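You operate a simulated robot arm through the tools that you are given. There is no shell and no other tool. Be economical: measure what you need, move in short steps, check, and stop when the job is done.

Carry out the task below with a simulated two-armed robot. There is one attempt and no reset: what you move stays moved.

Task
Press start, cure the fault that the small screen names, and run the armature.
Fine: lift the guard for it and shut it again; both clamp levers end tight, both height knobs at 16; one refusal, one run.
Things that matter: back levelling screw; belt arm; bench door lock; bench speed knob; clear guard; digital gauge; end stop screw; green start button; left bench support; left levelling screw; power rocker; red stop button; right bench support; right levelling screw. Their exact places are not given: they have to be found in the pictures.

The check looks at the end state, three seconds after you hand in, the way a careful person would. Anything else that was tipped, shoved, dropped, spilled or broken makes it a failure.

Robot
Two 7-joint arms with two-finger grippers on one trunk, on a base that drives. Base frame: it is fixed to the floor where the robot stands at the start and does not move with it; the origin is under the middle of the robot, x ahead of it, y to its left, z up. Units: m, degrees, N and s.
The left shoulder is at the start at [0.023, 0.175, 1.404], the right one opposite. With the tool pointing down near the work surface each hand reaches from about 0.1 to 0.8 m from the robot's upright axis, wherever it stands, measured 20 degrees to its own side. Places, roughly: back levelling screw [0.8, -1.2, 0.9]; belt arm [0.7, 0.5, 1.1]; bench door lock [0.4, 0.4, 0.5]; bench speed knob [0.6, -0.1, 0.9]; clear guard [0.6, 0.5, 1.1]; digital gauge [0.7, -0.7, 1.1]; end stop screw [0.6, 0.2, 1.1]; green start button [0.5, 0, 0.9]; left bench support [0.6, 0.6, 0.9]; left levelling screw [0.5, -1, 0.9]; power rocker [0.5, -0.2, 0.9]; red stop button [0.5, -0.1, 0.9]; right bench support [0.6, 0.3, 0.9]; right levelling screw [0.5, -1.3, 0.9]; roller knob [0.5, -0.8, 0.9]; small brake lever [0.5, -1.2, 0.9]. Payload 2.94 kg a hand.
Tool frame (each hand has its own): the origin (TCP) lies between the finger pads and is the grasp point; the fingertips stand 0.03 m ahead of it; z points along the fingers, y is the line along which they close. Largest opening 0.138 m; the body of the gripper starts 0.109 m behind the TCP.
Orientation is that of the tool frame in the base frame, as [roll, pitch, yaw] about the fixed x, y, z axes, in that order (R = Rz(yaw) Ry(pitch) Rx(roll)). With the fingers straight down and closing along the base's y, the tool's x points along the base's -x, its y along +y and its z along -z.

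Tools
- The arms move only by the tool play_rows. It takes "left_steps", "right_steps" or both (then of equal length, played together; a hand with none holds still); each is a list of rows, each a list of 6 numbers: the shift along the tool's x, y, z in cm, then the turn, a rotation vector about the tool's x, y, z in degrees. In form: [[tx, ty, tz, ax, ay, az], ...]. A call has 1 to 8 rows; each row shifts and turns the commanded pose from where the row before left it, along the tool's axes as they then stand. "left_grip" and "right_grip" are, for a hand that has rows, the finger opening in cm, from 0 to 13.8, set as the call begins (left out, the last holds). Each row takes 0.2 s and may step no farther than 0.05 m and 8.6 degrees from the row before; otherwise, or with a gripper value out of range, the whole call is refused. A pose out of reach is approached as far as the arm can. The call stops where the force on the tool passes 90 N (or 10 N more than at its start, if that is more) or the arm is blocked; 0.2 s more then pass. Each finger halts on what it meets, pressing with about 38 N; the grip force reading is that of the motor and also rises with nothing between the fingers. The clock runs only during rows and for 0.2 s after the last one: add rows that do not move to give the fingers time. The reply holds the time, the measured pose of the TCP, the force on the tool along the base axes, the opening and the grip force, in the units named above and with some noise, with the torque about the TCP (base axes, N m) and any sound that the robot's microphone picked up.
- Cameras (640 x 400 px; columns grow to the right, rows downward): "scene" is now at [0.061, 0.0139, 1.8752]; the picture's right is [0.17, -0.99, 0.00], its down [-0.76, -0.13, -0.64] and it looks along [0.63, 0.11, -0.77] (base axes); focal length 270 px, centre (320, 200). "left" rides on the left gripper at [0.071, -0.019, -0.146] in its tool frame; the picture's right is [0.26, 0.97, 0.00], its down [-0.85, 0.23, -0.48] and it looks along [-0.46, 0.12, 0.88] (tool axes); focal length 280 px, centre (320, 200). "right" rides on the right gripper at [0.071, 0.019, -0.146] in its tool frame; the picture's right is [-0.26, 0.97, 0.00], its down [-0.85, -0.23, -0.48] and it looks along [-0.46, -0.12, 0.88] (tool axes); focal length 280 px, centre (320, 200).
- camera(camera): a new picture of that camera. It takes no simulated time.
- raise_lower(by): slides the trunk up (or, below 0, down) by that many m; the arms and the scene camera ride with it, the base frame stays. It gives what a move gives, with no picture.
- drive_base(legs): drives the robot by 1 to 6 legs, each [ahead, turn to the left] in m and degrees, along the robot's own axes; the way and the turn of a leg run together, so that a leg with both is an arc; at most 1.5 m and 180 degrees a leg. The arms and the cameras ride along, it lands a little off, and it stops where it bumps. It gives what a move gives.
- head_to(pan, tilt): turns the head with the scene camera to pan (to the left, within 120 degrees either way) and tilt (down, from -29 to 69), counted from straight ahead of the robot. It gives what a move gives.
- locate(camera, pixels): for up to 12 pixels [column, row] of the newest picture of that camera ("zoom" is the newest enlarged one), the place [x, y, z] in the base frame of the surface seen there, good to about 0.002 m. It takes no simulated time.
- enlarge(camera, box): a new picture of the part [left, top, right, bottom] of that camera's present view, enlarged. It takes no simulated time.
- hand_in(): hands the job in; it is judged then, once.

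Keep the steps short. Do not move on a guess: measure, check each grasp and each placing, and mend mistakes. In all there are 80 turns and 58 pictures (those below and enlarged ones count). Leave the grippers open and the arms clear of the work at the hand-in unless told otherwise, and finish with a single line.

The tools are called as name(argument=value, ...) on one line, values as JSON. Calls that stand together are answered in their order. play_rows: Moves the arms, as the interface text tells. Its arguments: {"type":"object","properties":{"left_steps":{"type":"array"},"left_grip":{"type":"number"},"right_steps":{"type":"array"},"right_grip":{"type":"number"}},"required":[]} The other tools are called the same way: raise_lower (by) slides the trunk up or down; drive_base (legs) drives the base; head_to (pan, tilt) turns the head that bears the scene camera; camera (camera) takes a picture; locate (camera, pixels) gives the place of the surface under pixels of a picture; enlarge (camera, box) takes an enlarged picture of a part of a camera's view; hand_in () hands the job in.

At the start:

```text
t: 0.0
left_eef_pos: [0.462, 0.5363, 1.5374]
left_tool_rot: [180.0, 0.0, -180.0]
left_contact_force: [0.1, -0.4, 0.8]
left_wrist_torque: [-0.03, 0.01, 0.03]
left_gripper_width: 0.1379
left_grasp_force: 0.1
right_eef_pos: [0.5075, 0.0517, 1.522]
right_tool_rot: [180.0, 0.0, -179.9]
right_contact_force: [-0.7, -0.3, 0.4]
right_wrist_torque: [0.0, 0.02, 0.02]
right_gripper_width: 0.1377
right_grasp_force: 0.1
trunk travel left (down, up): [-0.575, 0.159]
robot x, y, heading: [0.0012, 0.0007, -0.1]
head pan, tilt: [9.6, 50.1]
```

scene: 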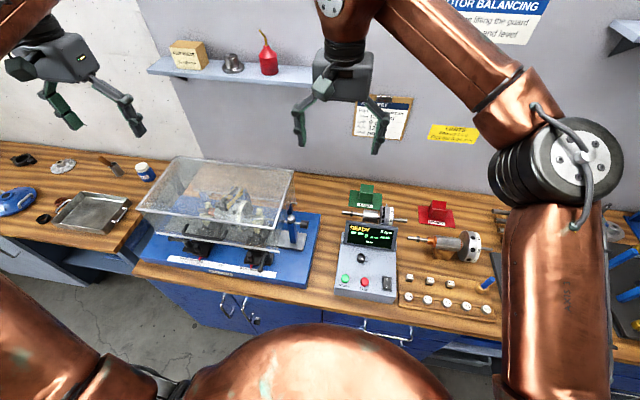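
right: 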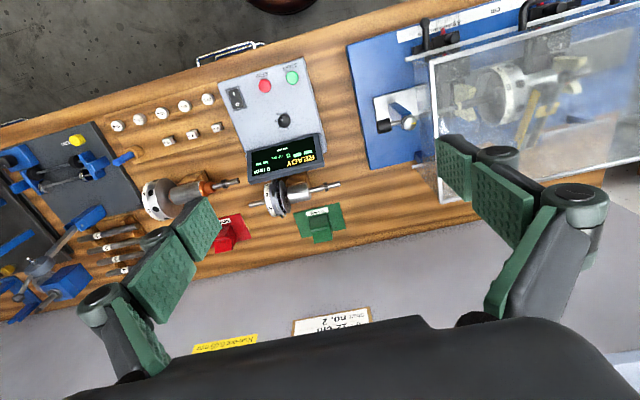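
left: 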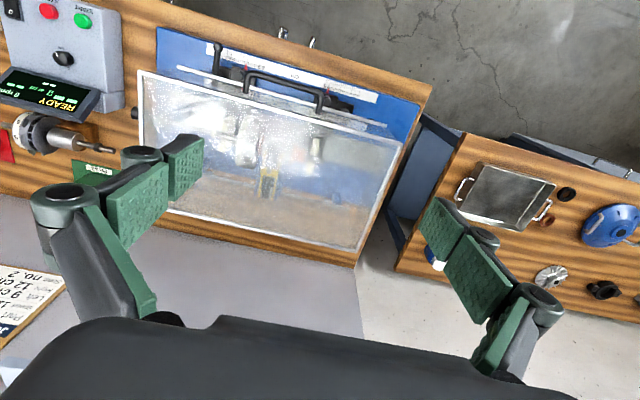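

The screen at about (370,235) reads READY. I'll look more closely at the panel, the wall notes and the machine first.

enlarge(camera="scene", box=[320, 210, 420, 310])

enlarge(camera="scene", box=[130, 140, 340, 290])

head_to(pan=-5, tilt=25)

```text
4.00 times, centred on (370, 260) of scene
```

zoom: 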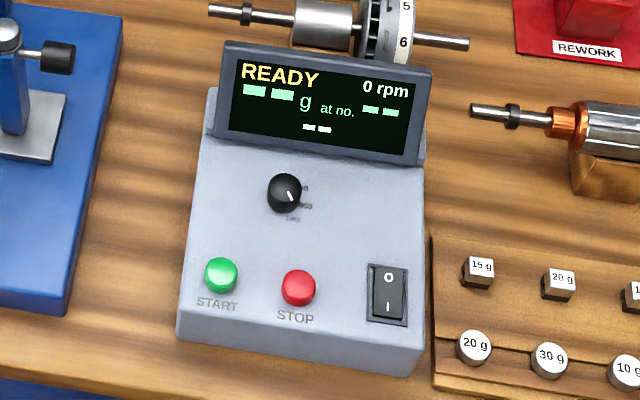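

```text
2.67 times, centred on (235, 215) of scene
```

zoom: 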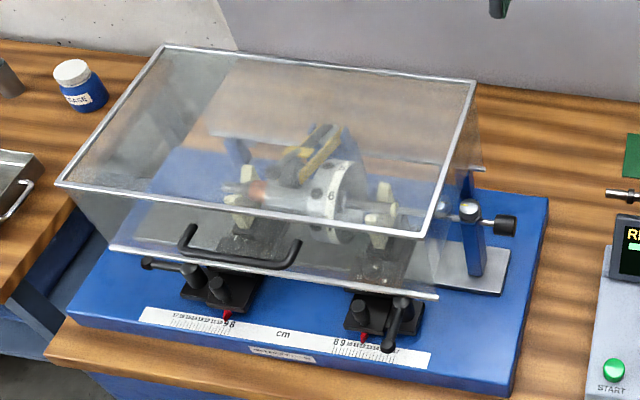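

```text
t: 0.9
left_eef_pos: [0.4613, 0.5358, 1.5375]
left_tool_rot: [180.0, 0.0, -179.9]
left_contact_force: [0.1, 0.0, 0.1]
left_wrist_torque: [0.03, 0.01, -0.01]
left_gripper_width: 0.1379
left_grasp_force: 0.1
right_eef_pos: [0.5078, 0.0515, 1.5223]
right_tool_rot: [179.9, 0.0, 180.0]
right_contact_force: [0.9, -0.2, 0.0]
right_wrist_torque: [0.01, 0.0, 0.01]
right_gripper_width: 0.1377
right_grasp_force: 0.1
trunk travel left (down, up): [-0.575, 0.159]
robot x, y, heading: [0.0028, -0.0034, 0.2]
head pan, tilt: [-5.0, 25.0]
```

Supports slide along a cm scale and carry clamp levers and height knobs. Now the wall signs.

camera(camera="scene")

```text
52 pictures are left
```

scene: 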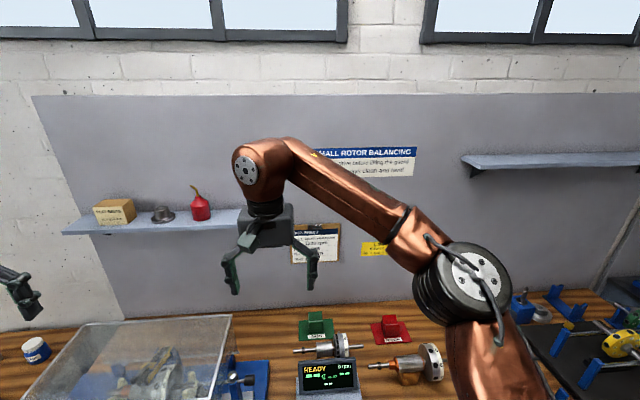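

Reading the notes at (315,243) and (362,160).

enlarge(camera="scene", box=[285, 215, 395, 275])

enlarge(camera="scene", box=[310, 140, 420, 185])

locate(camera="scene", pixels=[[232, 316], [165, 320], [80, 322], [240, 379], [235, 359]])

```text
5.82 times, centred on (340, 245) of scene
```

zoom: 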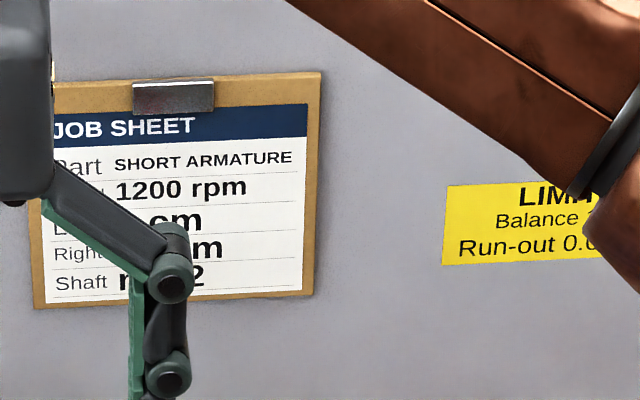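

```text
5.82 times, centred on (365, 162) of scene
```

zoom: 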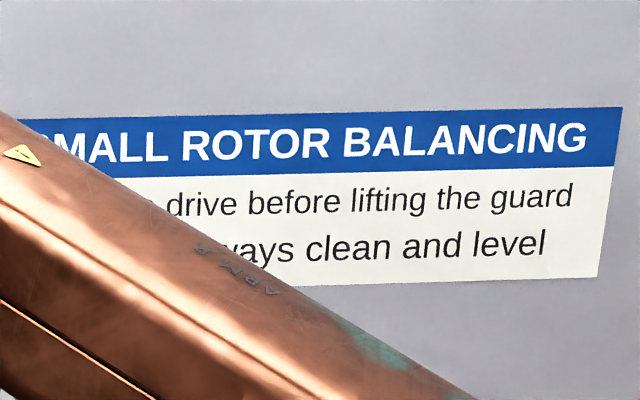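

```text
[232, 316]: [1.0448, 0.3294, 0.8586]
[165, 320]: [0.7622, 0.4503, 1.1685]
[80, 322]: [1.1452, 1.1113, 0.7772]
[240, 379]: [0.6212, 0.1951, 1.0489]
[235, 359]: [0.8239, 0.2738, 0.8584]
```

Now I locate the panel parts through the right camera's view (start (293,77), stop (265,86), knob (283,120)).

camera(camera="right")

locate(camera="right", pixels=[[293, 77], [265, 86], [283, 120], [235, 98], [300, 95], [400, 110], [383, 126], [495, 90]])

enlarge(camera="right", box=[215, 50, 335, 130])

```text
49 pictures are left
```

right: 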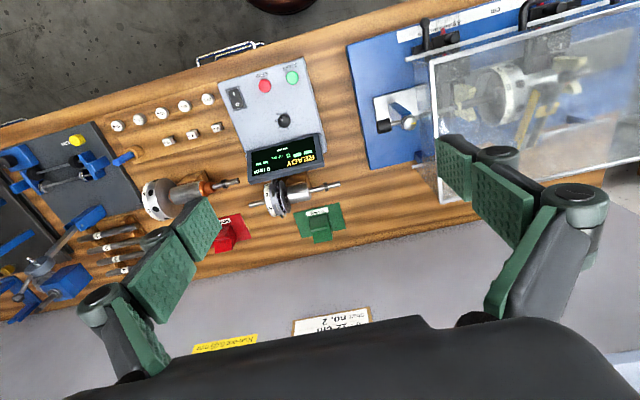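

```text
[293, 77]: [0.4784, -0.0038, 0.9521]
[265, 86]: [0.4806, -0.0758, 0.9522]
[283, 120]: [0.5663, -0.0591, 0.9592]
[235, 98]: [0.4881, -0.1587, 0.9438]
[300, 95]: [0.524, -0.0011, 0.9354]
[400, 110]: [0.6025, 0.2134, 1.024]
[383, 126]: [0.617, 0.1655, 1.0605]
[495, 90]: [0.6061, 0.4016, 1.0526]
```

```text
5.00 times, centred on (275, 90) of right
```

zoom: 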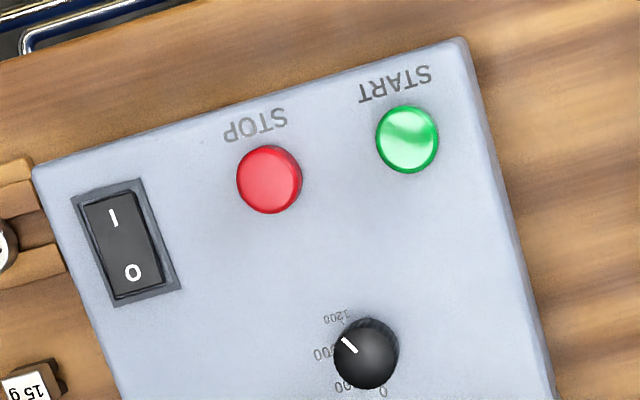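

Closing the right fingers and lowering them to above the start button (0.478,-0.004,0.952).

play_rows(right_grip=0, right_steps=[[0.37, -0.69, 4.8, 0, 0, 0], [0.37, -0.69, 4.8, 0, 0, 0], [0.37, -0.69, 4.8, 0, 0, 0], [0.37, -0.69, 4.8, 0, 0, 0], [0.37, -0.69, 4.8, 0, 0, 0], [0.37, -0.69, 4.8, 0, 0, 0], [0.37, -0.69, 4.8, 0, 0, 0], [0.37, -0.69, 4.8, 0, 0, 0]])

play_rows(right_steps=[[0, 0, 4, 0, 0, 0], [0, 0, 4, 0, 0, 0], [0, 0, 3, 0, 0, 0], [0, 0, 0, 0, 0, 0]])

camera(camera="right")

camera(camera="scene")

```text
t: 2.7
left_eef_pos: [0.4623, 0.5345, 1.5391]
left_tool_rot: [-180.0, 0.1, 180.0]
left_contact_force: [0.6, 0.4, -0.5]
left_wrist_torque: [0.03, -0.02, -0.01]
left_gripper_width: 0.1381
left_grasp_force: 0.0
right_eef_pos: [0.4786, -0.0053, 1.1377]
right_tool_rot: [179.9, 0.1, -180.0]
right_contact_force: [0.4, 0.4, 0.2]
right_wrist_torque: [-0.01, 0.02, 0.01]
right_gripper_width: 0.0001
right_grasp_force: 23.4
trunk travel left (down, up): [-0.575, 0.159]
robot x, y, heading: [-0.0004, 0.0022, -0.0]
head pan, tilt: [-5.0, 25.0]
```

```text
t: 3.7
left_eef_pos: [0.4618, 0.5361, 1.5386]
left_tool_rot: [180.0, 0.1, 180.0]
left_contact_force: [0.2, 0.0, -0.4]
left_wrist_torque: [0.0, -0.01, 0.02]
left_gripper_width: 0.138
left_grasp_force: 0.1
right_eef_pos: [0.4771, -0.006, 1.0292]
right_tool_rot: [179.8, -0.1, 179.9]
right_contact_force: [-1.0, -0.3, -0.4]
right_wrist_torque: [0.01, -0.04, -0.01]
right_gripper_width: 0.0
right_grasp_force: 28.4
trunk travel left (down, up): [-0.575, 0.159]
robot x, y, heading: [0.0005, 0.0017, -0.1]
head pan, tilt: [-5.0, 25.0]
```

```text
47 pictures are left
```

right: 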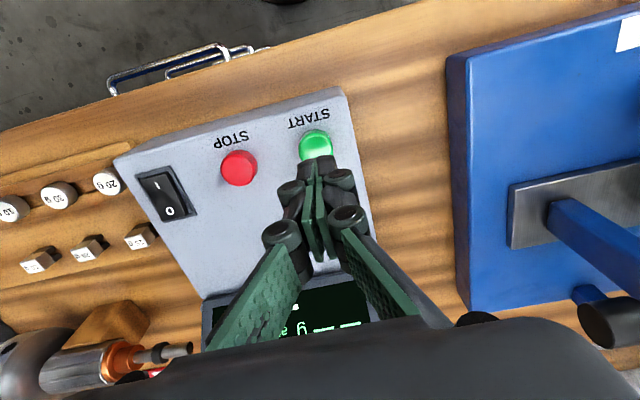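

```text
46 pictures are left
```

scene: 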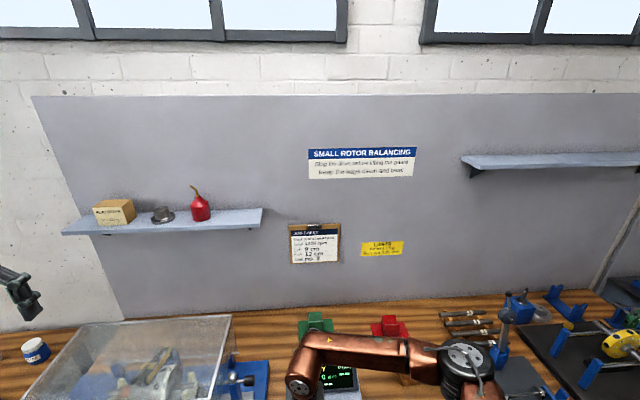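

The sheets are now in view: I read the job sheet, and check the button place from the right camera.

enlarge(camera="scene", box=[285, 215, 415, 270])

locate(camera="right", pixels=[[316, 140], [316, 150], [239, 168]])

```text
4.92 times, centred on (350, 242) of scene
```

zoom: 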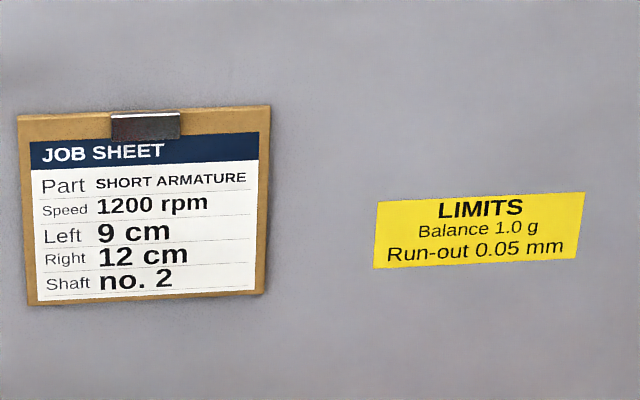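

```text
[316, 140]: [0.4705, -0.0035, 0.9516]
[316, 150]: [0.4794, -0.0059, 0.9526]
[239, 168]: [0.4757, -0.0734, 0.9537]
```

Aligned. Pressing down until contact and then back up.

play_rows(right_steps=[[0, 0, 3.5, 0, 0, 0], [0, 0, 1, 0, 0, 0], [0, 0, 0.5, 0, 0, 0], [0, 0, 0.4, 0, 0, 0], [0, 0, 0, 0, 0, 0]])

head_to(pan=10, tilt=48)

enlarge(camera="right", box=[120, 80, 440, 340])

```text
t: 4.9
left_eef_pos: [0.4616, 0.5357, 1.5376]
left_tool_rot: [-180.0, 0.1, -180.0]
left_contact_force: [-0.4, 0.1, 0.4]
left_wrist_torque: [0.02, -0.01, 0.02]
left_gripper_width: 0.1381
left_grasp_force: 0.2
right_eef_pos: [0.4799, -0.0047, 0.9736]
right_tool_rot: [180.0, 0.1, 180.0]
right_contact_force: [0.1, 0.3, 1.8]
right_wrist_torque: [-0.04, 0.01, 0.0]
right_gripper_width: 0.0
right_grasp_force: 28.7
trunk travel left (down, up): [-0.575, 0.159]
robot x, y, heading: [0.0004, 0.0001, 0.1]
head pan, tilt: [-5.0, 25.0]
```

```text
t: 5.8
left_eef_pos: [0.4615, 0.536, 1.5389]
left_tool_rot: [180.0, 0.1, 180.0]
left_contact_force: [-0.2, 1.0, -0.8]
left_wrist_torque: [-0.01, 0.0, -0.01]
left_gripper_width: 0.1377
left_grasp_force: 0.0
right_eef_pos: [0.4783, -0.0045, 0.9749]
right_tool_rot: [179.9, 0.0, 179.9]
right_contact_force: [-0.1, -0.5, 1.5]
right_wrist_torque: [0.01, 0.0, -0.02]
right_gripper_width: 0.0
right_grasp_force: 28.6
trunk travel left (down, up): [-0.575, 0.159]
robot x, y, heading: [0.0027, -0.0007, -0.1]
head pan, tilt: [10.0, 48.0]
```

```text
1.54 times, centred on (280, 210) of right
```

zoom: 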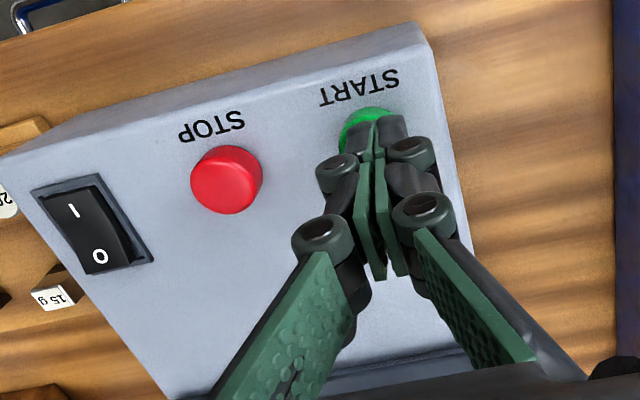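

Light contact at tip height 0.9445. I check the screen in the scene camera.

camera(camera="scene")

enlarge(camera="scene", box=[310, 190, 430, 290])

```text
43 pictures are left
```

scene: 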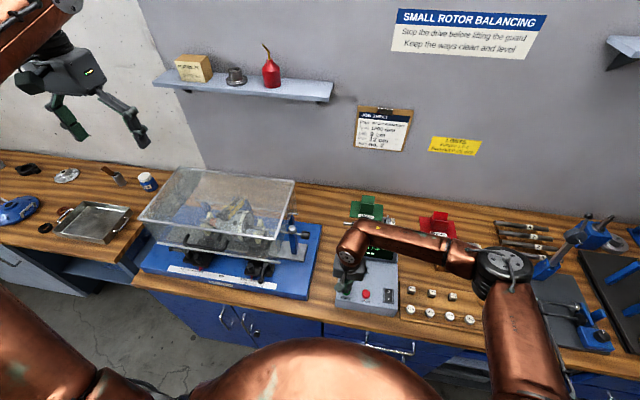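

```text
4.00 times, centred on (370, 240) of scene
```

zoom: 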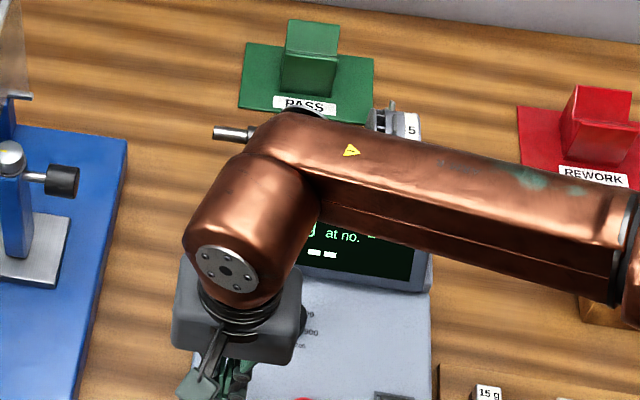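

The arm hides the screen, so I back the hand straight up and look with its own camera.

play_rows(right_steps=[[0, 0, -5, 0, 0, 0], [0, 0, -5, 0, 0, 0], [0, 0, -5, 0, 0, 0], [0, 0, -5, 0, 0, 0], [0, 0, -5, 0, 0, 0], [0, 0, -5, 0, 0, 0], [0, 0, -5, 0, 0, 0]])

camera(camera="right")

```text
t: 7.4
left_eef_pos: [0.4606, 0.5355, 1.538]
left_tool_rot: [-180.0, 0.1, -179.8]
left_contact_force: [-1.5, 0.4, 0.3]
left_wrist_torque: [-0.02, -0.03, -0.01]
left_gripper_width: 0.138
left_grasp_force: 0.1
right_eef_pos: [0.4775, -0.0046, 1.3239]
right_tool_rot: [-180.0, 0.0, 180.0]
right_contact_force: [-0.2, -0.3, -0.2]
right_wrist_torque: [-0.01, 0.0, 0.02]
right_gripper_width: 0.0003
right_grasp_force: 28.2
trunk travel left (down, up): [-0.575, 0.159]
robot x, y, heading: [0.0001, -0.0024, 0.1]
head pan, tilt: [10.0, 48.0]
```

```text
41 pictures are left
```

right: 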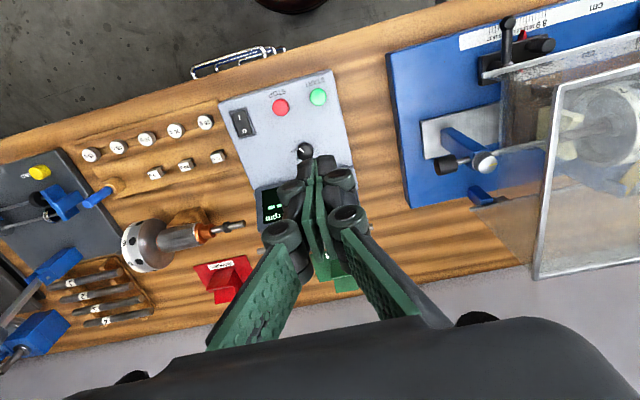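

The fingers hide it; I shift the hand 25 cm to the right.

play_rows(right_steps=[[0, -5, 0, 0, 0, 0], [0, -5, 0, 0, 0, 0], [0, -5, 0, 0, 0, 0], [0, -5, 0, 0, 0, 0], [0, -5, 0, 0, 0, 0]])

enlarge(camera="scene", box=[310, 200, 430, 280])

```text
t: 8.6
left_eef_pos: [0.4612, 0.532, 1.5386]
left_tool_rot: [179.9, 0.0, -179.9]
left_contact_force: [-0.7, 0.0, 0.1]
left_wrist_torque: [0.05, -0.03, 0.0]
left_gripper_width: 0.138
left_grasp_force: 0.1
right_eef_pos: [0.4781, -0.2578, 1.3257]
right_tool_rot: [180.0, 0.0, -179.9]
right_contact_force: [0.4, 0.2, 1.1]
right_wrist_torque: [0.05, -0.06, 0.02]
right_gripper_width: 0.0
right_grasp_force: 28.2
trunk travel left (down, up): [-0.575, 0.159]
robot x, y, heading: [-0.0017, -0.0002, 0.2]
head pan, tilt: [10.0, 48.0]
```

```text
5.00 times, centred on (370, 240) of scene
```

zoom: 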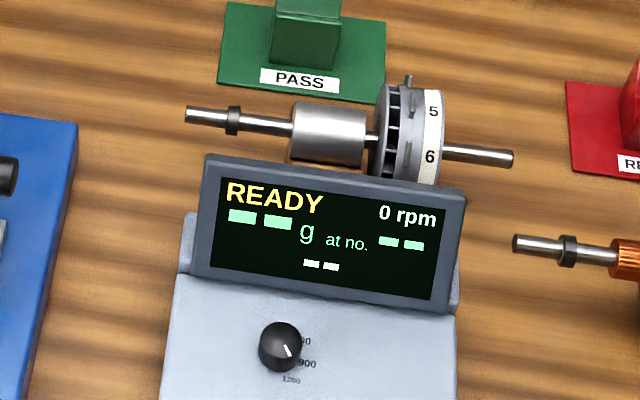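

Still READY: the press was too shallow to register. I check the speed knob closely from the right camera before pressing again.

camera(camera="right")

```text
39 pictures are left
```

right: 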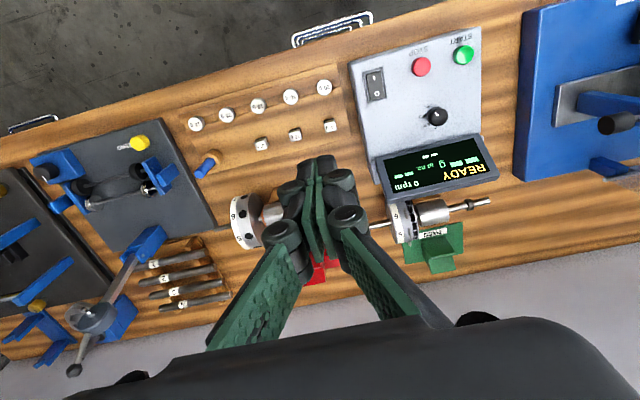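

enlarge(camera="right", box=[405, 90, 469, 140])

play_rows(right_steps=[[0, 4.2, 4.8, 0, 0, 0], [0, 4.2, 2.5, 0, 0, 0], [0, 4.2, 2.5, 0, 0, 0], [0, 4.2, 2.5, 0, 0, 0], [0, 4.2, 2.5, 0, 0, 0], [0, 4.2, 2.5, 0, 0, 0]])

play_rows(right_steps=[[0, 0, 5, 0, 0, 0], [0, 0, 5, 0, 0, 0], [0, 0, 2, 0, 0, 0], [0, 0, 0, 0, 0, 0]])

```text
8.00 times, centred on (437, 115) of right
```

zoom: 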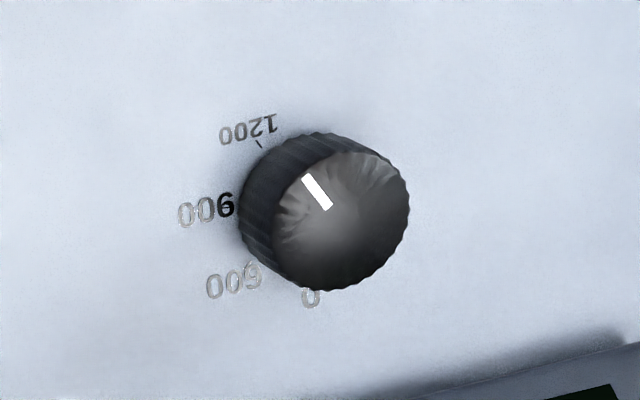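

```text
refused: row 1 steps farther than a row can; nothing moved
```

```text
t: 9.6
left_eef_pos: [0.4609, 0.5347, 1.5384]
left_tool_rot: [179.9, 0.1, 180.0]
left_contact_force: [-0.4, 0.4, 0.6]
left_wrist_torque: [0.0, 0.01, 0.0]
left_gripper_width: 0.138
left_grasp_force: 0.0
right_eef_pos: [0.4787, -0.2568, 1.2052]
right_tool_rot: [179.9, 0.0, -180.0]
right_contact_force: [-0.5, 0.0, 0.3]
right_wrist_torque: [0.02, -0.01, 0.03]
right_gripper_width: 0.0001
right_grasp_force: 28.2
trunk travel left (down, up): [-0.575, 0.159]
robot x, y, heading: [-0.0027, -0.0031, -0.3]
head pan, tilt: [10.0, 48.0]
```

The knob points at the 1200 tick. (One row was too long and refused; the hand is safely at z 1.205.) Moving back over START.

play_rows(right_steps=[[0, 4.2, 2.5, 0, 0, 0], [0, 4.2, 2.5, 0, 0, 0], [0, 4.2, 2.5, 0, 0, 0], [0, 4.2, 2.5, 0, 0, 0], [0, 4.2, 2.5, 0, 0, 0], [0, 4.2, 2.5, 0, 0, 0], [0, 0, 4.5, 0, 0, 0]])

```text
t: 11.2
left_eef_pos: [0.4619, 0.5329, 1.5381]
left_tool_rot: [180.0, -0.1, -180.0]
left_contact_force: [-0.2, -0.5, 0.0]
left_wrist_torque: [0.03, 0.01, 0.02]
left_gripper_width: 0.1381
left_grasp_force: 0.0
right_eef_pos: [0.4786, -0.0032, 1.0095]
right_tool_rot: [-180.0, 0.1, -180.0]
right_contact_force: [0.5, -0.3, 0.6]
right_wrist_torque: [0.04, 0.03, 0.02]
right_gripper_width: 0.0
right_grasp_force: 29.0
trunk travel left (down, up): [-0.575, 0.159]
robot x, y, heading: [0.0015, -0.0005, -0.1]
head pan, tilt: [10.0, 48.0]
```

Pressing deeper, in small steps.

play_rows(right_steps=[[0, 0, 3, 0, 0, 0], [0, 0, 0.5, 0, 0, 0], [0, 0, 0.3, 0, 0, 0], [0, 0, 0.3, 0, 0, 0], [0, 0, 0, 0, 0, 0]])

```text
t: 12.4
left_eef_pos: [0.4605, 0.5342, 1.5393]
left_tool_rot: [180.0, 0.2, -180.0]
left_contact_force: [0.3, -0.1, 0.7]
left_wrist_torque: [-0.02, -0.02, -0.01]
left_gripper_width: 0.1384
left_grasp_force: 0.1
right_eef_pos: [0.4773, -0.0038, 0.969]
right_tool_rot: [179.8, 0.1, 180.0]
right_contact_force: [0.5, -2.6, 16.4]
right_wrist_torque: [-0.09, -0.02, -0.01]
right_gripper_width: 0.0059
right_grasp_force: 28.4
trunk travel left (down, up): [-0.575, 0.159]
robot x, y, heading: [-0.0002, -0.0019, -0.1]
head pan, tilt: [10.0, 48.0]
heard: click
```

A click. Retreating up and right, then reading the screen.

play_rows(right_steps=[[0, 0, -5, 0, 0, 0], [0, 0, -5, 0, 0, 0], [0, -3, -4, 0, 0, 0], [0, -4, -3, 0, 0, 0], [0, -5, 0, 0, 0, 0], [0, -5, 0, 0, 0, 0], [0, -5, 0, 0, 0, 0], [0, -5, 0, 0, 0, 0]])

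enlarge(camera="scene", box=[310, 200, 430, 280])

enlarge(camera="scene", box=[130, 155, 330, 305])

```text
t: 14.2
left_eef_pos: [0.4594, 0.5328, 1.5392]
left_tool_rot: [179.9, 0.1, -179.9]
left_contact_force: [0.1, -0.3, 0.8]
left_wrist_torque: [0.06, -0.02, 0.01]
left_gripper_width: 0.1379
left_grasp_force: 0.0
right_eef_pos: [0.4764, -0.274, 1.138]
right_tool_rot: [179.9, 0.0, -179.9]
right_contact_force: [-0.2, 0.0, 0.4]
right_wrist_torque: [0.07, 0.01, 0.03]
right_gripper_width: 0.0004
right_grasp_force: 28.9
trunk travel left (down, up): [-0.575, 0.159]
robot x, y, heading: [0.001, 0.0012, -0.2]
head pan, tilt: [10.0, 48.0]
```

```text
5.00 times, centred on (370, 240) of scene
```

zoom: 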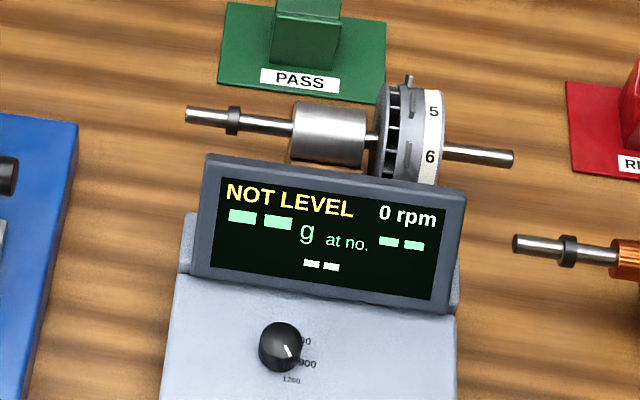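

```text
2.67 times, centred on (230, 230) of scene
```

zoom: 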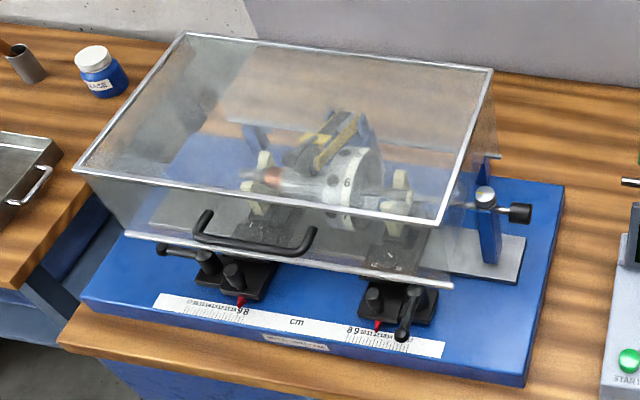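

The screen says NOT LEVEL. I locate the knobs, levers and guard handle in this enlarged view.

locate(camera="zoom", pixels=[[232, 270], [207, 258], [162, 249], [373, 294], [413, 292], [404, 335], [203, 222], [255, 250], [310, 240], [76, 170], [440, 223], [492, 72]])

enlarge(camera="scene", box=[170, 225, 300, 295])

camera(camera="left")

```text
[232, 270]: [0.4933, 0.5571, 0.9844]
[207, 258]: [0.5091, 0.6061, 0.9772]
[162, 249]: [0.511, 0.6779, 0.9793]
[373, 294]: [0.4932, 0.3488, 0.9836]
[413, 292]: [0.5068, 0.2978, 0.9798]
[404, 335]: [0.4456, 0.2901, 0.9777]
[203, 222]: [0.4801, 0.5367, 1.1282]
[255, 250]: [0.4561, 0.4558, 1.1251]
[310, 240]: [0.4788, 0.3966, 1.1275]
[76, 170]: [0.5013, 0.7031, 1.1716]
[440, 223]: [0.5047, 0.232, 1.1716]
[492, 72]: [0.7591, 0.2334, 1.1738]
```

```text
4.92 times, centred on (235, 260) of scene
```

zoom: 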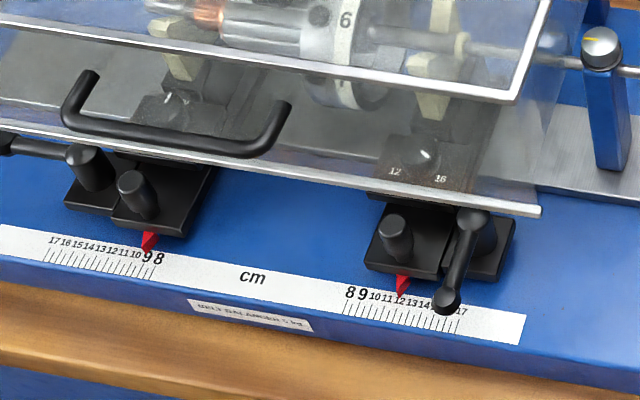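

```text
34 pictures are left
```

left: 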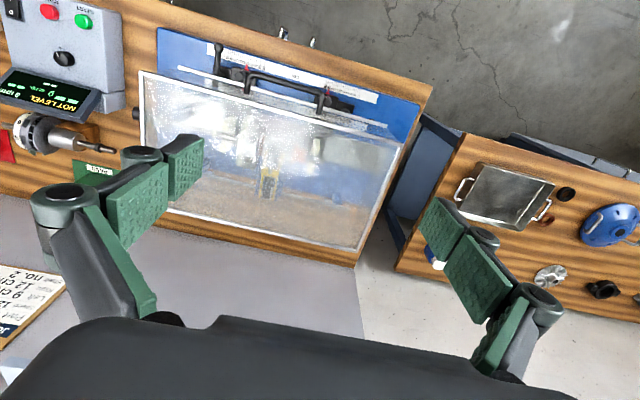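

Scale pointers: left 9, right 12, correct. The height knobs with "12..16" marks are inside the guard, near (206,246) and (256,257). I look closer at them.

enlarge(camera="scene", box=[240, 242, 280, 267])

enlarge(camera="scene", box=[185, 232, 225, 257])

locate(camera="scene", pixels=[[207, 255], [206, 246], [256, 257], [175, 244], [280, 268], [300, 265]])

```text
16.00 times, centred on (260, 254) of scene
```

zoom: 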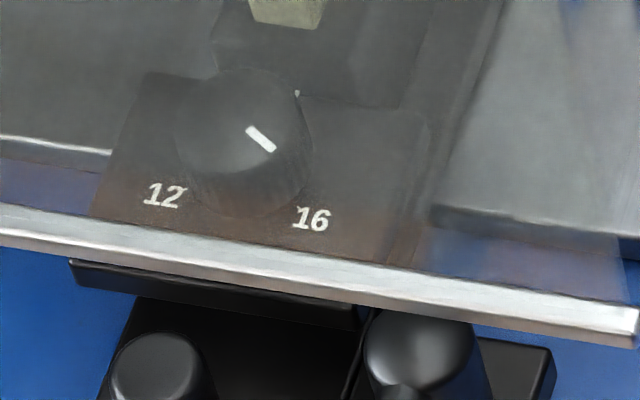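

```text
16.00 times, centred on (205, 244) of scene
```

zoom: 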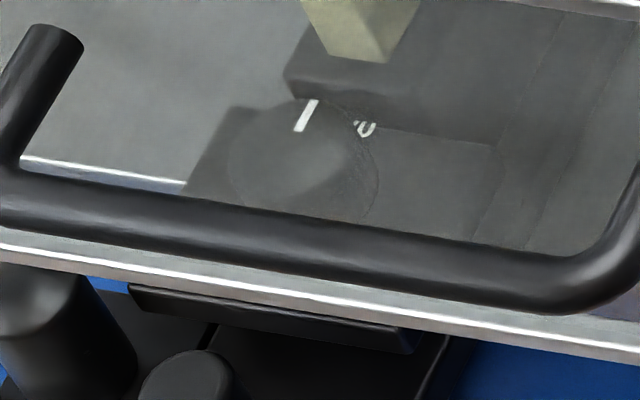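

```text
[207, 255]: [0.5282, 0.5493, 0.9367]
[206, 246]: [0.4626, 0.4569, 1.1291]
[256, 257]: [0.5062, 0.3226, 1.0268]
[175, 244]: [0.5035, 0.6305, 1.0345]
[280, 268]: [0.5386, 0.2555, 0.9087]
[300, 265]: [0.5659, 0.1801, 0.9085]
```

The right knob points at 16; the left one points elsewhere, so the left knob (inside the guard) is the fault. The guard handle is a bar at x≈0.458, z≈1.127, y 0.40–0.54. I turn the left hand to point forward with fingers closing vertically: first the yaw turn.

play_rows(left_grip=6, left_steps=[[2, 0, 0, 0, 0, 8.5], [0, 0, 0, 0, 0, 8.5], [0, 0, 0, 0, 0, 8.5], [0, 0, 0, 0, 0, 8.5], [0, 0, 0, 0, 0, 8.5], [0, 0, 0, 0, 0, 8.5], [0, 0, 0, 0, 0, 8.5], [0, 0, 0, 0, 0, 8.5]])

play_rows(left_steps=[[0, 0, 0, 0, 0, 8], [0, 0, 0, 0, 0, 8], [0, 0, 0, 0, 0, 6], [0, -2, 0, -8, 0, 0], [0, -2, 0, -8, 0, 0], [0, -2, 0, -8, 0, 0], [0, -2, 0, -8, 0, 0], [0, -2, 0, -8, 0, 0]])

play_rows(left_steps=[[0, 0, 0, -8, 0, 0], [0, 0, 0, -8, 0, 0], [0, 0, 0, -8, 0, 0], [0, 0, 0, -8, 0, 0], [0, 0, 0, -8, 0, 0], [0, 0, 0, 0, 0, 0]])

```text
t: 16.0
left_eef_pos: [0.4413, 0.5352, 1.5375]
left_tool_rot: [-179.9, -0.1, 111.9]
left_contact_force: [-0.3, 0.1, -0.3]
left_wrist_torque: [-0.02, -0.01, 0.0]
left_gripper_width: 0.0603
left_grasp_force: 0.0
right_eef_pos: [0.4774, -0.2728, 1.1388]
right_tool_rot: [180.0, 0.0, 179.9]
right_contact_force: [0.3, 0.2, 0.6]
right_wrist_torque: [-0.01, -0.01, 0.02]
right_gripper_width: 0.0
right_grasp_force: 28.3
trunk travel left (down, up): [-0.575, 0.159]
robot x, y, heading: [0.0022, 0.0018, -0.0]
head pan, tilt: [10.0, 48.0]
```

```text
t: 17.8
left_eef_pos: [0.3468, 0.5385, 1.51]
left_tool_rot: [139.9, 0.1, 90.0]
left_contact_force: [-1.0, 0.2, 0.5]
left_wrist_torque: [-0.02, 0.01, -0.01]
left_gripper_width: 0.0599
left_grasp_force: 0.0
right_eef_pos: [0.4761, -0.2709, 1.1386]
right_tool_rot: [-180.0, 0.0, 179.9]
right_contact_force: [-1.2, -1.2, 1.0]
right_wrist_torque: [0.04, 0.02, 0.0]
right_gripper_width: 0.0
right_grasp_force: 28.6
trunk travel left (down, up): [-0.575, 0.159]
robot x, y, heading: [-0.0042, 0.0016, 0.1]
head pan, tilt: [10.0, 48.0]
```

```text
t: 19.2
left_eef_pos: [0.3489, 0.5483, 1.5078]
left_tool_rot: [104.8, 1.4, 91.4]
left_contact_force: [0.8, -1.3, 0.1]
left_wrist_torque: [-0.04, 0.02, 0.01]
left_gripper_width: 0.0599
left_grasp_force: 0.0
left hand out of reach, approached as far as the arm can: row 5
right_eef_pos: [0.4794, -0.2738, 1.1372]
right_tool_rot: [180.0, -0.1, 180.0]
right_contact_force: [-0.2, 0.2, -0.2]
right_wrist_torque: [-0.02, 0.03, 0.03]
right_gripper_width: 0.0
right_grasp_force: 28.3
trunk travel left (down, up): [-0.575, 0.159]
robot x, y, heading: [-0.0058, 0.0023, 0.2]
head pan, tilt: [10.0, 48.0]
```

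Fingers point 15° below horizontal, at the wrist's limit; I ease to 18° and lower to handle height.

play_rows(left_steps=[[0, 0, 0, 8, 0, 0], [-0.9, -4.5, 1.45, 0, 0, 0], [-0.9, -4.5, 1.45, 0, 0, 0], [-0.9, -4.5, 1.45, 0, 0, 0], [-0.9, -4.5, 1.45, 0, 0, 0], [-0.9, -4.5, 1.45, 0, 0, 0], [-0.9, -4.5, 1.45, 0, 0, 0], [-0.9, -4.5, 1.45, 0, 0, 0]])

camera(camera="left")

```text
t: 21.0
left_eef_pos: [0.3467, 0.5658, 1.4065]
left_tool_rot: [112.9, 1.6, 90.9]
left_contact_force: [0.0, 0.3, 0.0]
left_wrist_torque: [0.01, 0.0, -0.02]
left_gripper_width: 0.0602
left_grasp_force: 0.0
left hand out of reach, approached as far as the arm can: row 2, 3, 4, 5, 6, 7, 8
right_eef_pos: [0.4774, -0.2734, 1.1385]
right_tool_rot: [179.9, 0.0, 180.0]
right_contact_force: [0.0, -0.4, -0.9]
right_wrist_torque: [0.07, 0.01, 0.01]
right_gripper_width: 0.0001
right_grasp_force: 28.7
trunk travel left (down, up): [-0.575, 0.159]
robot x, y, heading: [0.0042, 0.002, 0.2]
head pan, tilt: [10.0, 48.0]
```

```text
31 pictures are left
```

left: 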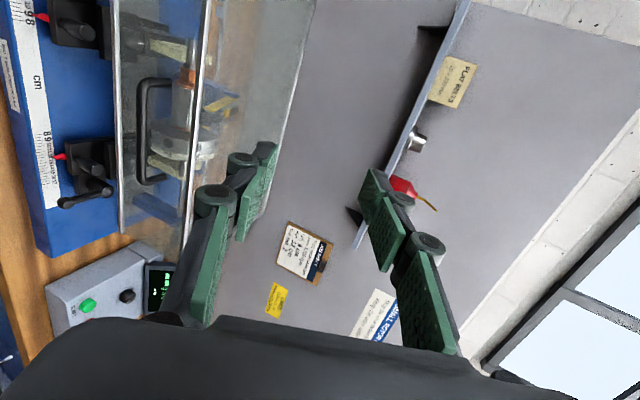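

Too near the body for that wrist angle. A 45°-down approach to the bar works at both ends of the swing, so I ease the hand to that angle and see where it stands.

play_rows(left_steps=[[0, 0, 0, 8, 0, 0], [0, 0, 0, 8, 0, 0], [0, 0, 0, 8, 0, 0], [0, 0, 0, 0, 0, 0]])

```text
t: 22.0
left_eef_pos: [0.3451, 0.565, 1.4055]
left_tool_rot: [136.7, 1.6, 91.4]
left_contact_force: [0.7, -1.6, 1.2]
left_wrist_torque: [0.0, 0.0, 0.03]
left_gripper_width: 0.06
left_grasp_force: 0.1
right_eef_pos: [0.4769, -0.2727, 1.1391]
right_tool_rot: [179.9, 0.0, 180.0]
right_contact_force: [-0.9, -0.1, 0.1]
right_wrist_torque: [0.03, -0.04, 0.03]
right_gripper_width: 0.0002
right_grasp_force: 28.5
trunk travel left (down, up): [-0.575, 0.159]
robot x, y, heading: [-0.0031, -0.0019, 0.2]
head pan, tilt: [10.0, 48.0]
```

Now it obeys. Moving to 8 cm short of the bar.

play_rows(left_steps=[[-1.58, -1.82, 3.32, 0, 0, 0], [-1.58, -1.82, 3.32, 0, 0, 0], [-1.58, -1.82, 3.32, 0, 0, 0], [-1.58, -1.82, 3.32, 0, 0, 0], [-1.58, -1.82, 3.32, 0, 0, 0], [-1.58, -1.82, 3.32, 0, 0, 0], [0, 0, 0, 0, 0, 0]])

camera(camera="left")

locate(camera="left", pixels=[[320, 200]])

```text
t: 23.6
left_eef_pos: [0.4132, 0.4899, 1.197]
left_tool_rot: [136.7, 1.5, 91.4]
left_contact_force: [0.1, 0.4, -0.3]
left_wrist_torque: [0.0, -0.03, -0.02]
left_gripper_width: 0.0598
left_grasp_force: 0.1
left hand out of reach, approached as far as the arm can: row 3, 4, 5
right_eef_pos: [0.4762, -0.2723, 1.1391]
right_tool_rot: [-180.0, 0.0, -179.9]
right_contact_force: [-0.3, 0.9, -0.1]
right_wrist_torque: [-0.02, -0.01, 0.02]
right_gripper_width: 0.0
right_grasp_force: 29.0
trunk travel left (down, up): [-0.575, 0.159]
robot x, y, heading: [-0.0004, 0.0007, -0.1]
head pan, tilt: [10.0, 48.0]
```

```text
30 pictures are left
```

left: 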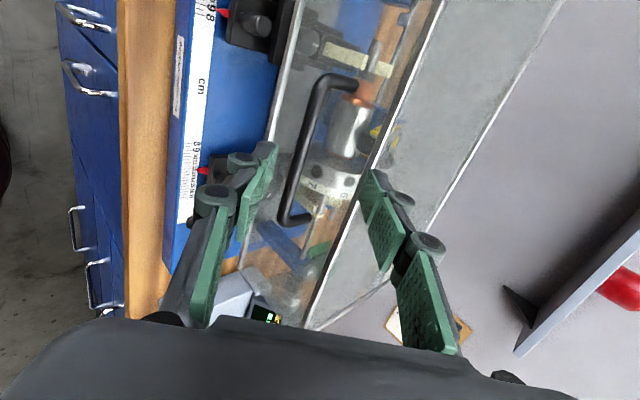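

```text
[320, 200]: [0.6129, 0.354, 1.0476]
```

The bar runs from (325,80) to (285,215), between the fingers. I measure it.

locate(camera="left", pixels=[[314, 100], [303, 140], [298, 160], [292, 180], [288, 200], [300, 215]])

```text
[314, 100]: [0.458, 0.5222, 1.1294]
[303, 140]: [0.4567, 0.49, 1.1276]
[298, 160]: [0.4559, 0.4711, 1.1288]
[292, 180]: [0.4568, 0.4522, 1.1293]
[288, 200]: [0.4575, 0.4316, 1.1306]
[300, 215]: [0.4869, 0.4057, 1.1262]
```

Bar centre ≈ (0.462, y, 1.123). I narrow the opening to 4 cm and advance 7.2 cm along the fingers with a small downward trim.

play_rows(left_grip=4, left_steps=[[-0.5, -0.5, 0, 0, 0, 0], [-0.5, -0.5, 2, 0, 0, 0], [-0.5, -0.5, 2, 0, 0, 0], [0, 0, 1.6, 0, 0, 0], [0, 0, 1.6, 0, 0, 0], [0, 0, 0, 0, 0, 0]])

camera(camera="left")

```text
t: 25.0
left_eef_pos: [0.4507, 0.4732, 1.1358]
left_tool_rot: [136.7, 1.4, 91.4]
left_contact_force: [0.3, 0.6, 0.4]
left_wrist_torque: [-0.01, -0.01, -0.03]
left_gripper_width: 0.0398
left_grasp_force: 0.0
right_eef_pos: [0.4768, -0.2732, 1.1391]
right_tool_rot: [179.9, 0.0, -180.0]
right_contact_force: [-0.6, -0.6, -0.1]
right_wrist_torque: [0.02, 0.0, -0.02]
right_gripper_width: 0.0
right_grasp_force: 28.2
trunk travel left (down, up): [-0.575, 0.159]
robot x, y, heading: [-0.0005, 0.0009, 0.2]
head pan, tilt: [10.0, 48.0]
```

```text
29 pictures are left
```

left: 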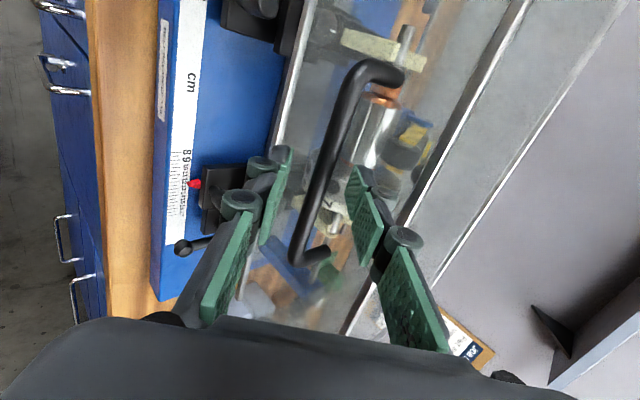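

The bar lies between the pads. Closing on it.

play_rows(left_grip=0, left_steps=[[0, 0, 0, 0, 0, 0], [0, 0, 0, 0, 0, 0], [0, 0, 0, 0, 0, 0], [0, 0, 0, 0, 0, 0]])

```text
t: 26.0
left_eef_pos: [0.4525, 0.4727, 1.1357]
left_tool_rot: [136.7, 1.4, 91.3]
left_contact_force: [3.2, 1.2, 0.5]
left_wrist_torque: [0.7, -0.02, -0.65]
left_gripper_width: 0.0112
left_grasp_force: 38.3
right_eef_pos: [0.4784, -0.2722, 1.1397]
right_tool_rot: [-180.0, 0.0, 180.0]
right_contact_force: [0.2, -0.1, -0.5]
right_wrist_torque: [0.0, 0.01, 0.02]
right_gripper_width: 0.0
right_grasp_force: 28.3
trunk travel left (down, up): [-0.575, 0.159]
robot x, y, heading: [0.0008, -0.0007, 0.1]
head pan, tilt: [10.0, 48.0]
```

Gripped (11 mm, 38 N). Small test lift of 2 cm.

play_rows(left_steps=[[0, 0.69, -0.73, 0, 0, 0], [0, 0.69, -0.73, 0, 0, 0], [0, 0, 0, 0, 0, 0]])

camera(camera="scene")

```text
t: 26.8
left_eef_pos: [0.4544, 0.4746, 1.155]
left_tool_rot: [136.9, 1.6, 91.4]
left_contact_force: [17.8, -1.7, -13.9]
left_wrist_torque: [0.36, -0.15, -0.91]
left_gripper_width: 0.012
left_grasp_force: 39.0
right_eef_pos: [0.4817, -0.2721, 1.1376]
right_tool_rot: [-179.9, -0.2, -179.9]
right_contact_force: [0.6, 0.0, -0.1]
right_wrist_torque: [-0.01, 0.03, 0.01]
right_gripper_width: 0.0
right_grasp_force: 28.8
trunk travel left (down, up): [-0.575, 0.159]
robot x, y, heading: [-0.0002, -0.0006, -0.2]
head pan, tilt: [10.0, 48.0]
```

```text
28 pictures are left
```

scene: 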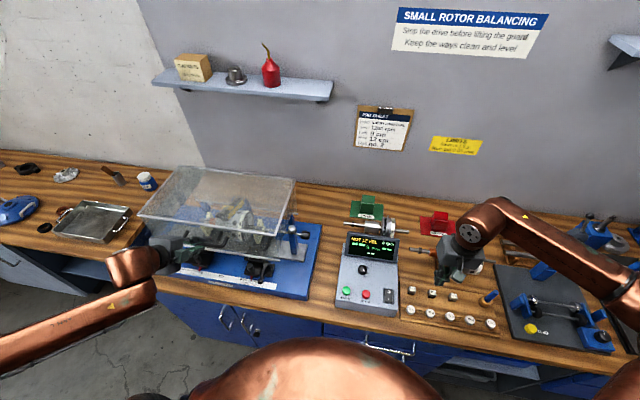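

The guard lifts; the pull is +x so the hinge sits lower and behind. Continuing along an arc that leans backward.

play_rows(left_steps=[[0, 1.9, -0.2, 0, 0, 0], [0, 2.4, -1.1, 0, 0, 0], [0, 2.4, -1.1, 0, 0, 0], [0, 0, 0, 0, 0, 0]])

```text
t: 27.8
left_eef_pos: [0.4844, 0.4753, 1.2197]
left_tool_rot: [136.8, 1.6, 91.5]
left_contact_force: [0.3, 0.1, -0.3]
left_wrist_torque: [-0.01, 0.04, -0.01]
left_gripper_width: 0.0
left_grasp_force: 29.1
right_eef_pos: [0.4786, -0.2726, 1.1383]
right_tool_rot: [-180.0, -0.1, -180.0]
right_contact_force: [0.0, 0.3, -0.6]
right_wrist_torque: [-0.01, 0.05, 0.0]
right_gripper_width: 0.0001
right_grasp_force: 28.2
trunk travel left (down, up): [-0.575, 0.159]
robot x, y, heading: [-0.0012, 0.0, 0.0]
head pan, tilt: [10.0, 48.0]
```

The bar slipped out. Checking where the guard is.

camera(camera="left")

enlarge(camera="scene", box=[130, 155, 330, 305])

```text
27 pictures are left
```

left: 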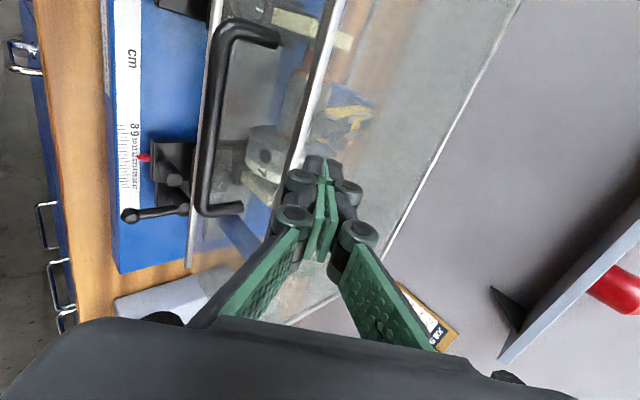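

```text
2.67 times, centred on (230, 230) of scene
```

zoom: 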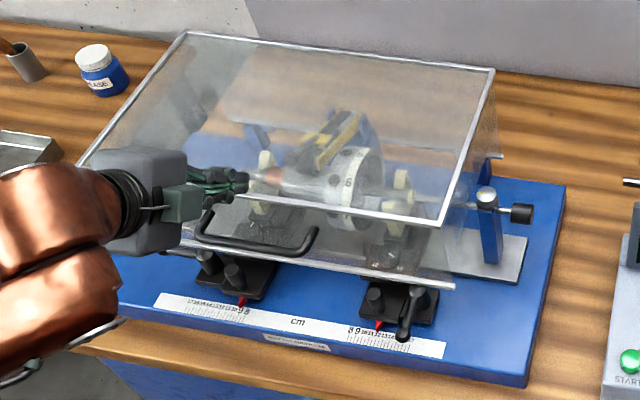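

The guard dropped back shut the 2 cm, unharmed. I measure the hinge edge (rear corners) for the true arc.

locate(camera="zoom", pixels=[[497, 155], [492, 70], [440, 222], [453, 286], [188, 34], [500, 130], [250, 128], [484, 150], [300, 250]])

locate(camera="left", pixels=[[212, 100], [205, 150], [240, 30], [240, 210], [188, 262], [258, 250]])

```text
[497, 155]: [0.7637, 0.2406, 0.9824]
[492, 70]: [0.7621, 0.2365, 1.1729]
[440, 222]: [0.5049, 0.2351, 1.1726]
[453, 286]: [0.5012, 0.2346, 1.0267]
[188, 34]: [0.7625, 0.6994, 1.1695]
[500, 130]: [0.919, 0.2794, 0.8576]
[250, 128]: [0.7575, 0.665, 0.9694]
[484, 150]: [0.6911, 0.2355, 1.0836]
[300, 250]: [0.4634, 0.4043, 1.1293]
```

```text
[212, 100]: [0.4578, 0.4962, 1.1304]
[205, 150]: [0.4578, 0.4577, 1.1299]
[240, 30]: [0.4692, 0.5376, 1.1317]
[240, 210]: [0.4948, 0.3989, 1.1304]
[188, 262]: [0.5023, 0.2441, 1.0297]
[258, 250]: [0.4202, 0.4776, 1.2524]
```

Hinge is at about (0.765, 0.975): bar radius 0.336 m, starting 26° above horizontal. I back off and re-approach the bar, deeper this time.

play_rows(left_grip=3.8, left_steps=[[0, 0, -4.9, 0, 0, 0], [0, -4.1, 0, 0, 0, 0], [0, -4.06, 0, 0, 0, 0], [0, 0, 3, 0, 0, 0], [0, 0, 3, 0, 0, 0], [0, 0, 3, 0, 0, 0], [0, 0, 0.7, 0, 0, 0], [0, 0, 0, 0, 0, 0]])

camera(camera="left")

```text
t: 29.6
left_eef_pos: [0.4771, 0.48, 1.1435]
left_tool_rot: [136.6, 1.5, 91.3]
left_contact_force: [-6.7, -4.1, 0.8]
left_wrist_torque: [0.04, -0.1, -0.04]
left_gripper_width: 0.0532
left_grasp_force: 3.4
left hand out of reach, approached as far as the arm can: row 2, 3
right_eef_pos: [0.4738, -0.2719, 1.1399]
right_tool_rot: [180.0, 0.2, -179.9]
right_contact_force: [-0.3, 0.6, -0.1]
right_wrist_torque: [-0.04, -0.07, -0.03]
right_gripper_width: 0.0
right_grasp_force: 28.8
trunk travel left (down, up): [-0.575, 0.159]
robot x, y, heading: [0.0014, 0.0014, 0.1]
head pan, tilt: [10.0, 48.0]
```

```text
25 pictures are left
```

left: 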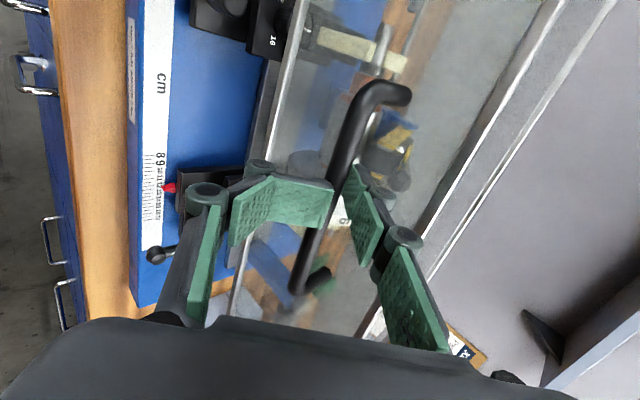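

The hand landed 2.4 cm too high and a pad rests on the bar. Backing off 5 cm, shifting, then checking.

play_rows(left_grip=3.8, left_steps=[[0, 0, -2.5, 0, 0, 0], [0, 0, -2.5, 0, 0, 0], [0, -1.2, 0, 0, 0, 0], [0, -1.2, 0, 0, 0, 0], [0, 0, 0, 0, 0, 0], [0, 0, 0, 0, 0, 0]])

```text
t: 31.0
left_eef_pos: [0.4295, 0.4775, 1.1625]
left_tool_rot: [136.6, 1.5, 91.3]
left_contact_force: [0.7, 0.6, -0.1]
left_wrist_torque: [0.01, 0.0, -0.01]
left_gripper_width: 0.038
left_grasp_force: 0.1
right_eef_pos: [0.4768, -0.2727, 1.14]
right_tool_rot: [-180.0, 0.0, 180.0]
right_contact_force: [-0.9, -0.4, 1.3]
right_wrist_torque: [0.02, -0.02, -0.02]
right_gripper_width: 0.0
right_grasp_force: 28.5
trunk travel left (down, up): [-0.575, 0.159]
robot x, y, heading: [0.0001, -0.0031, 0.1]
head pan, tilt: [10.0, 48.0]
```

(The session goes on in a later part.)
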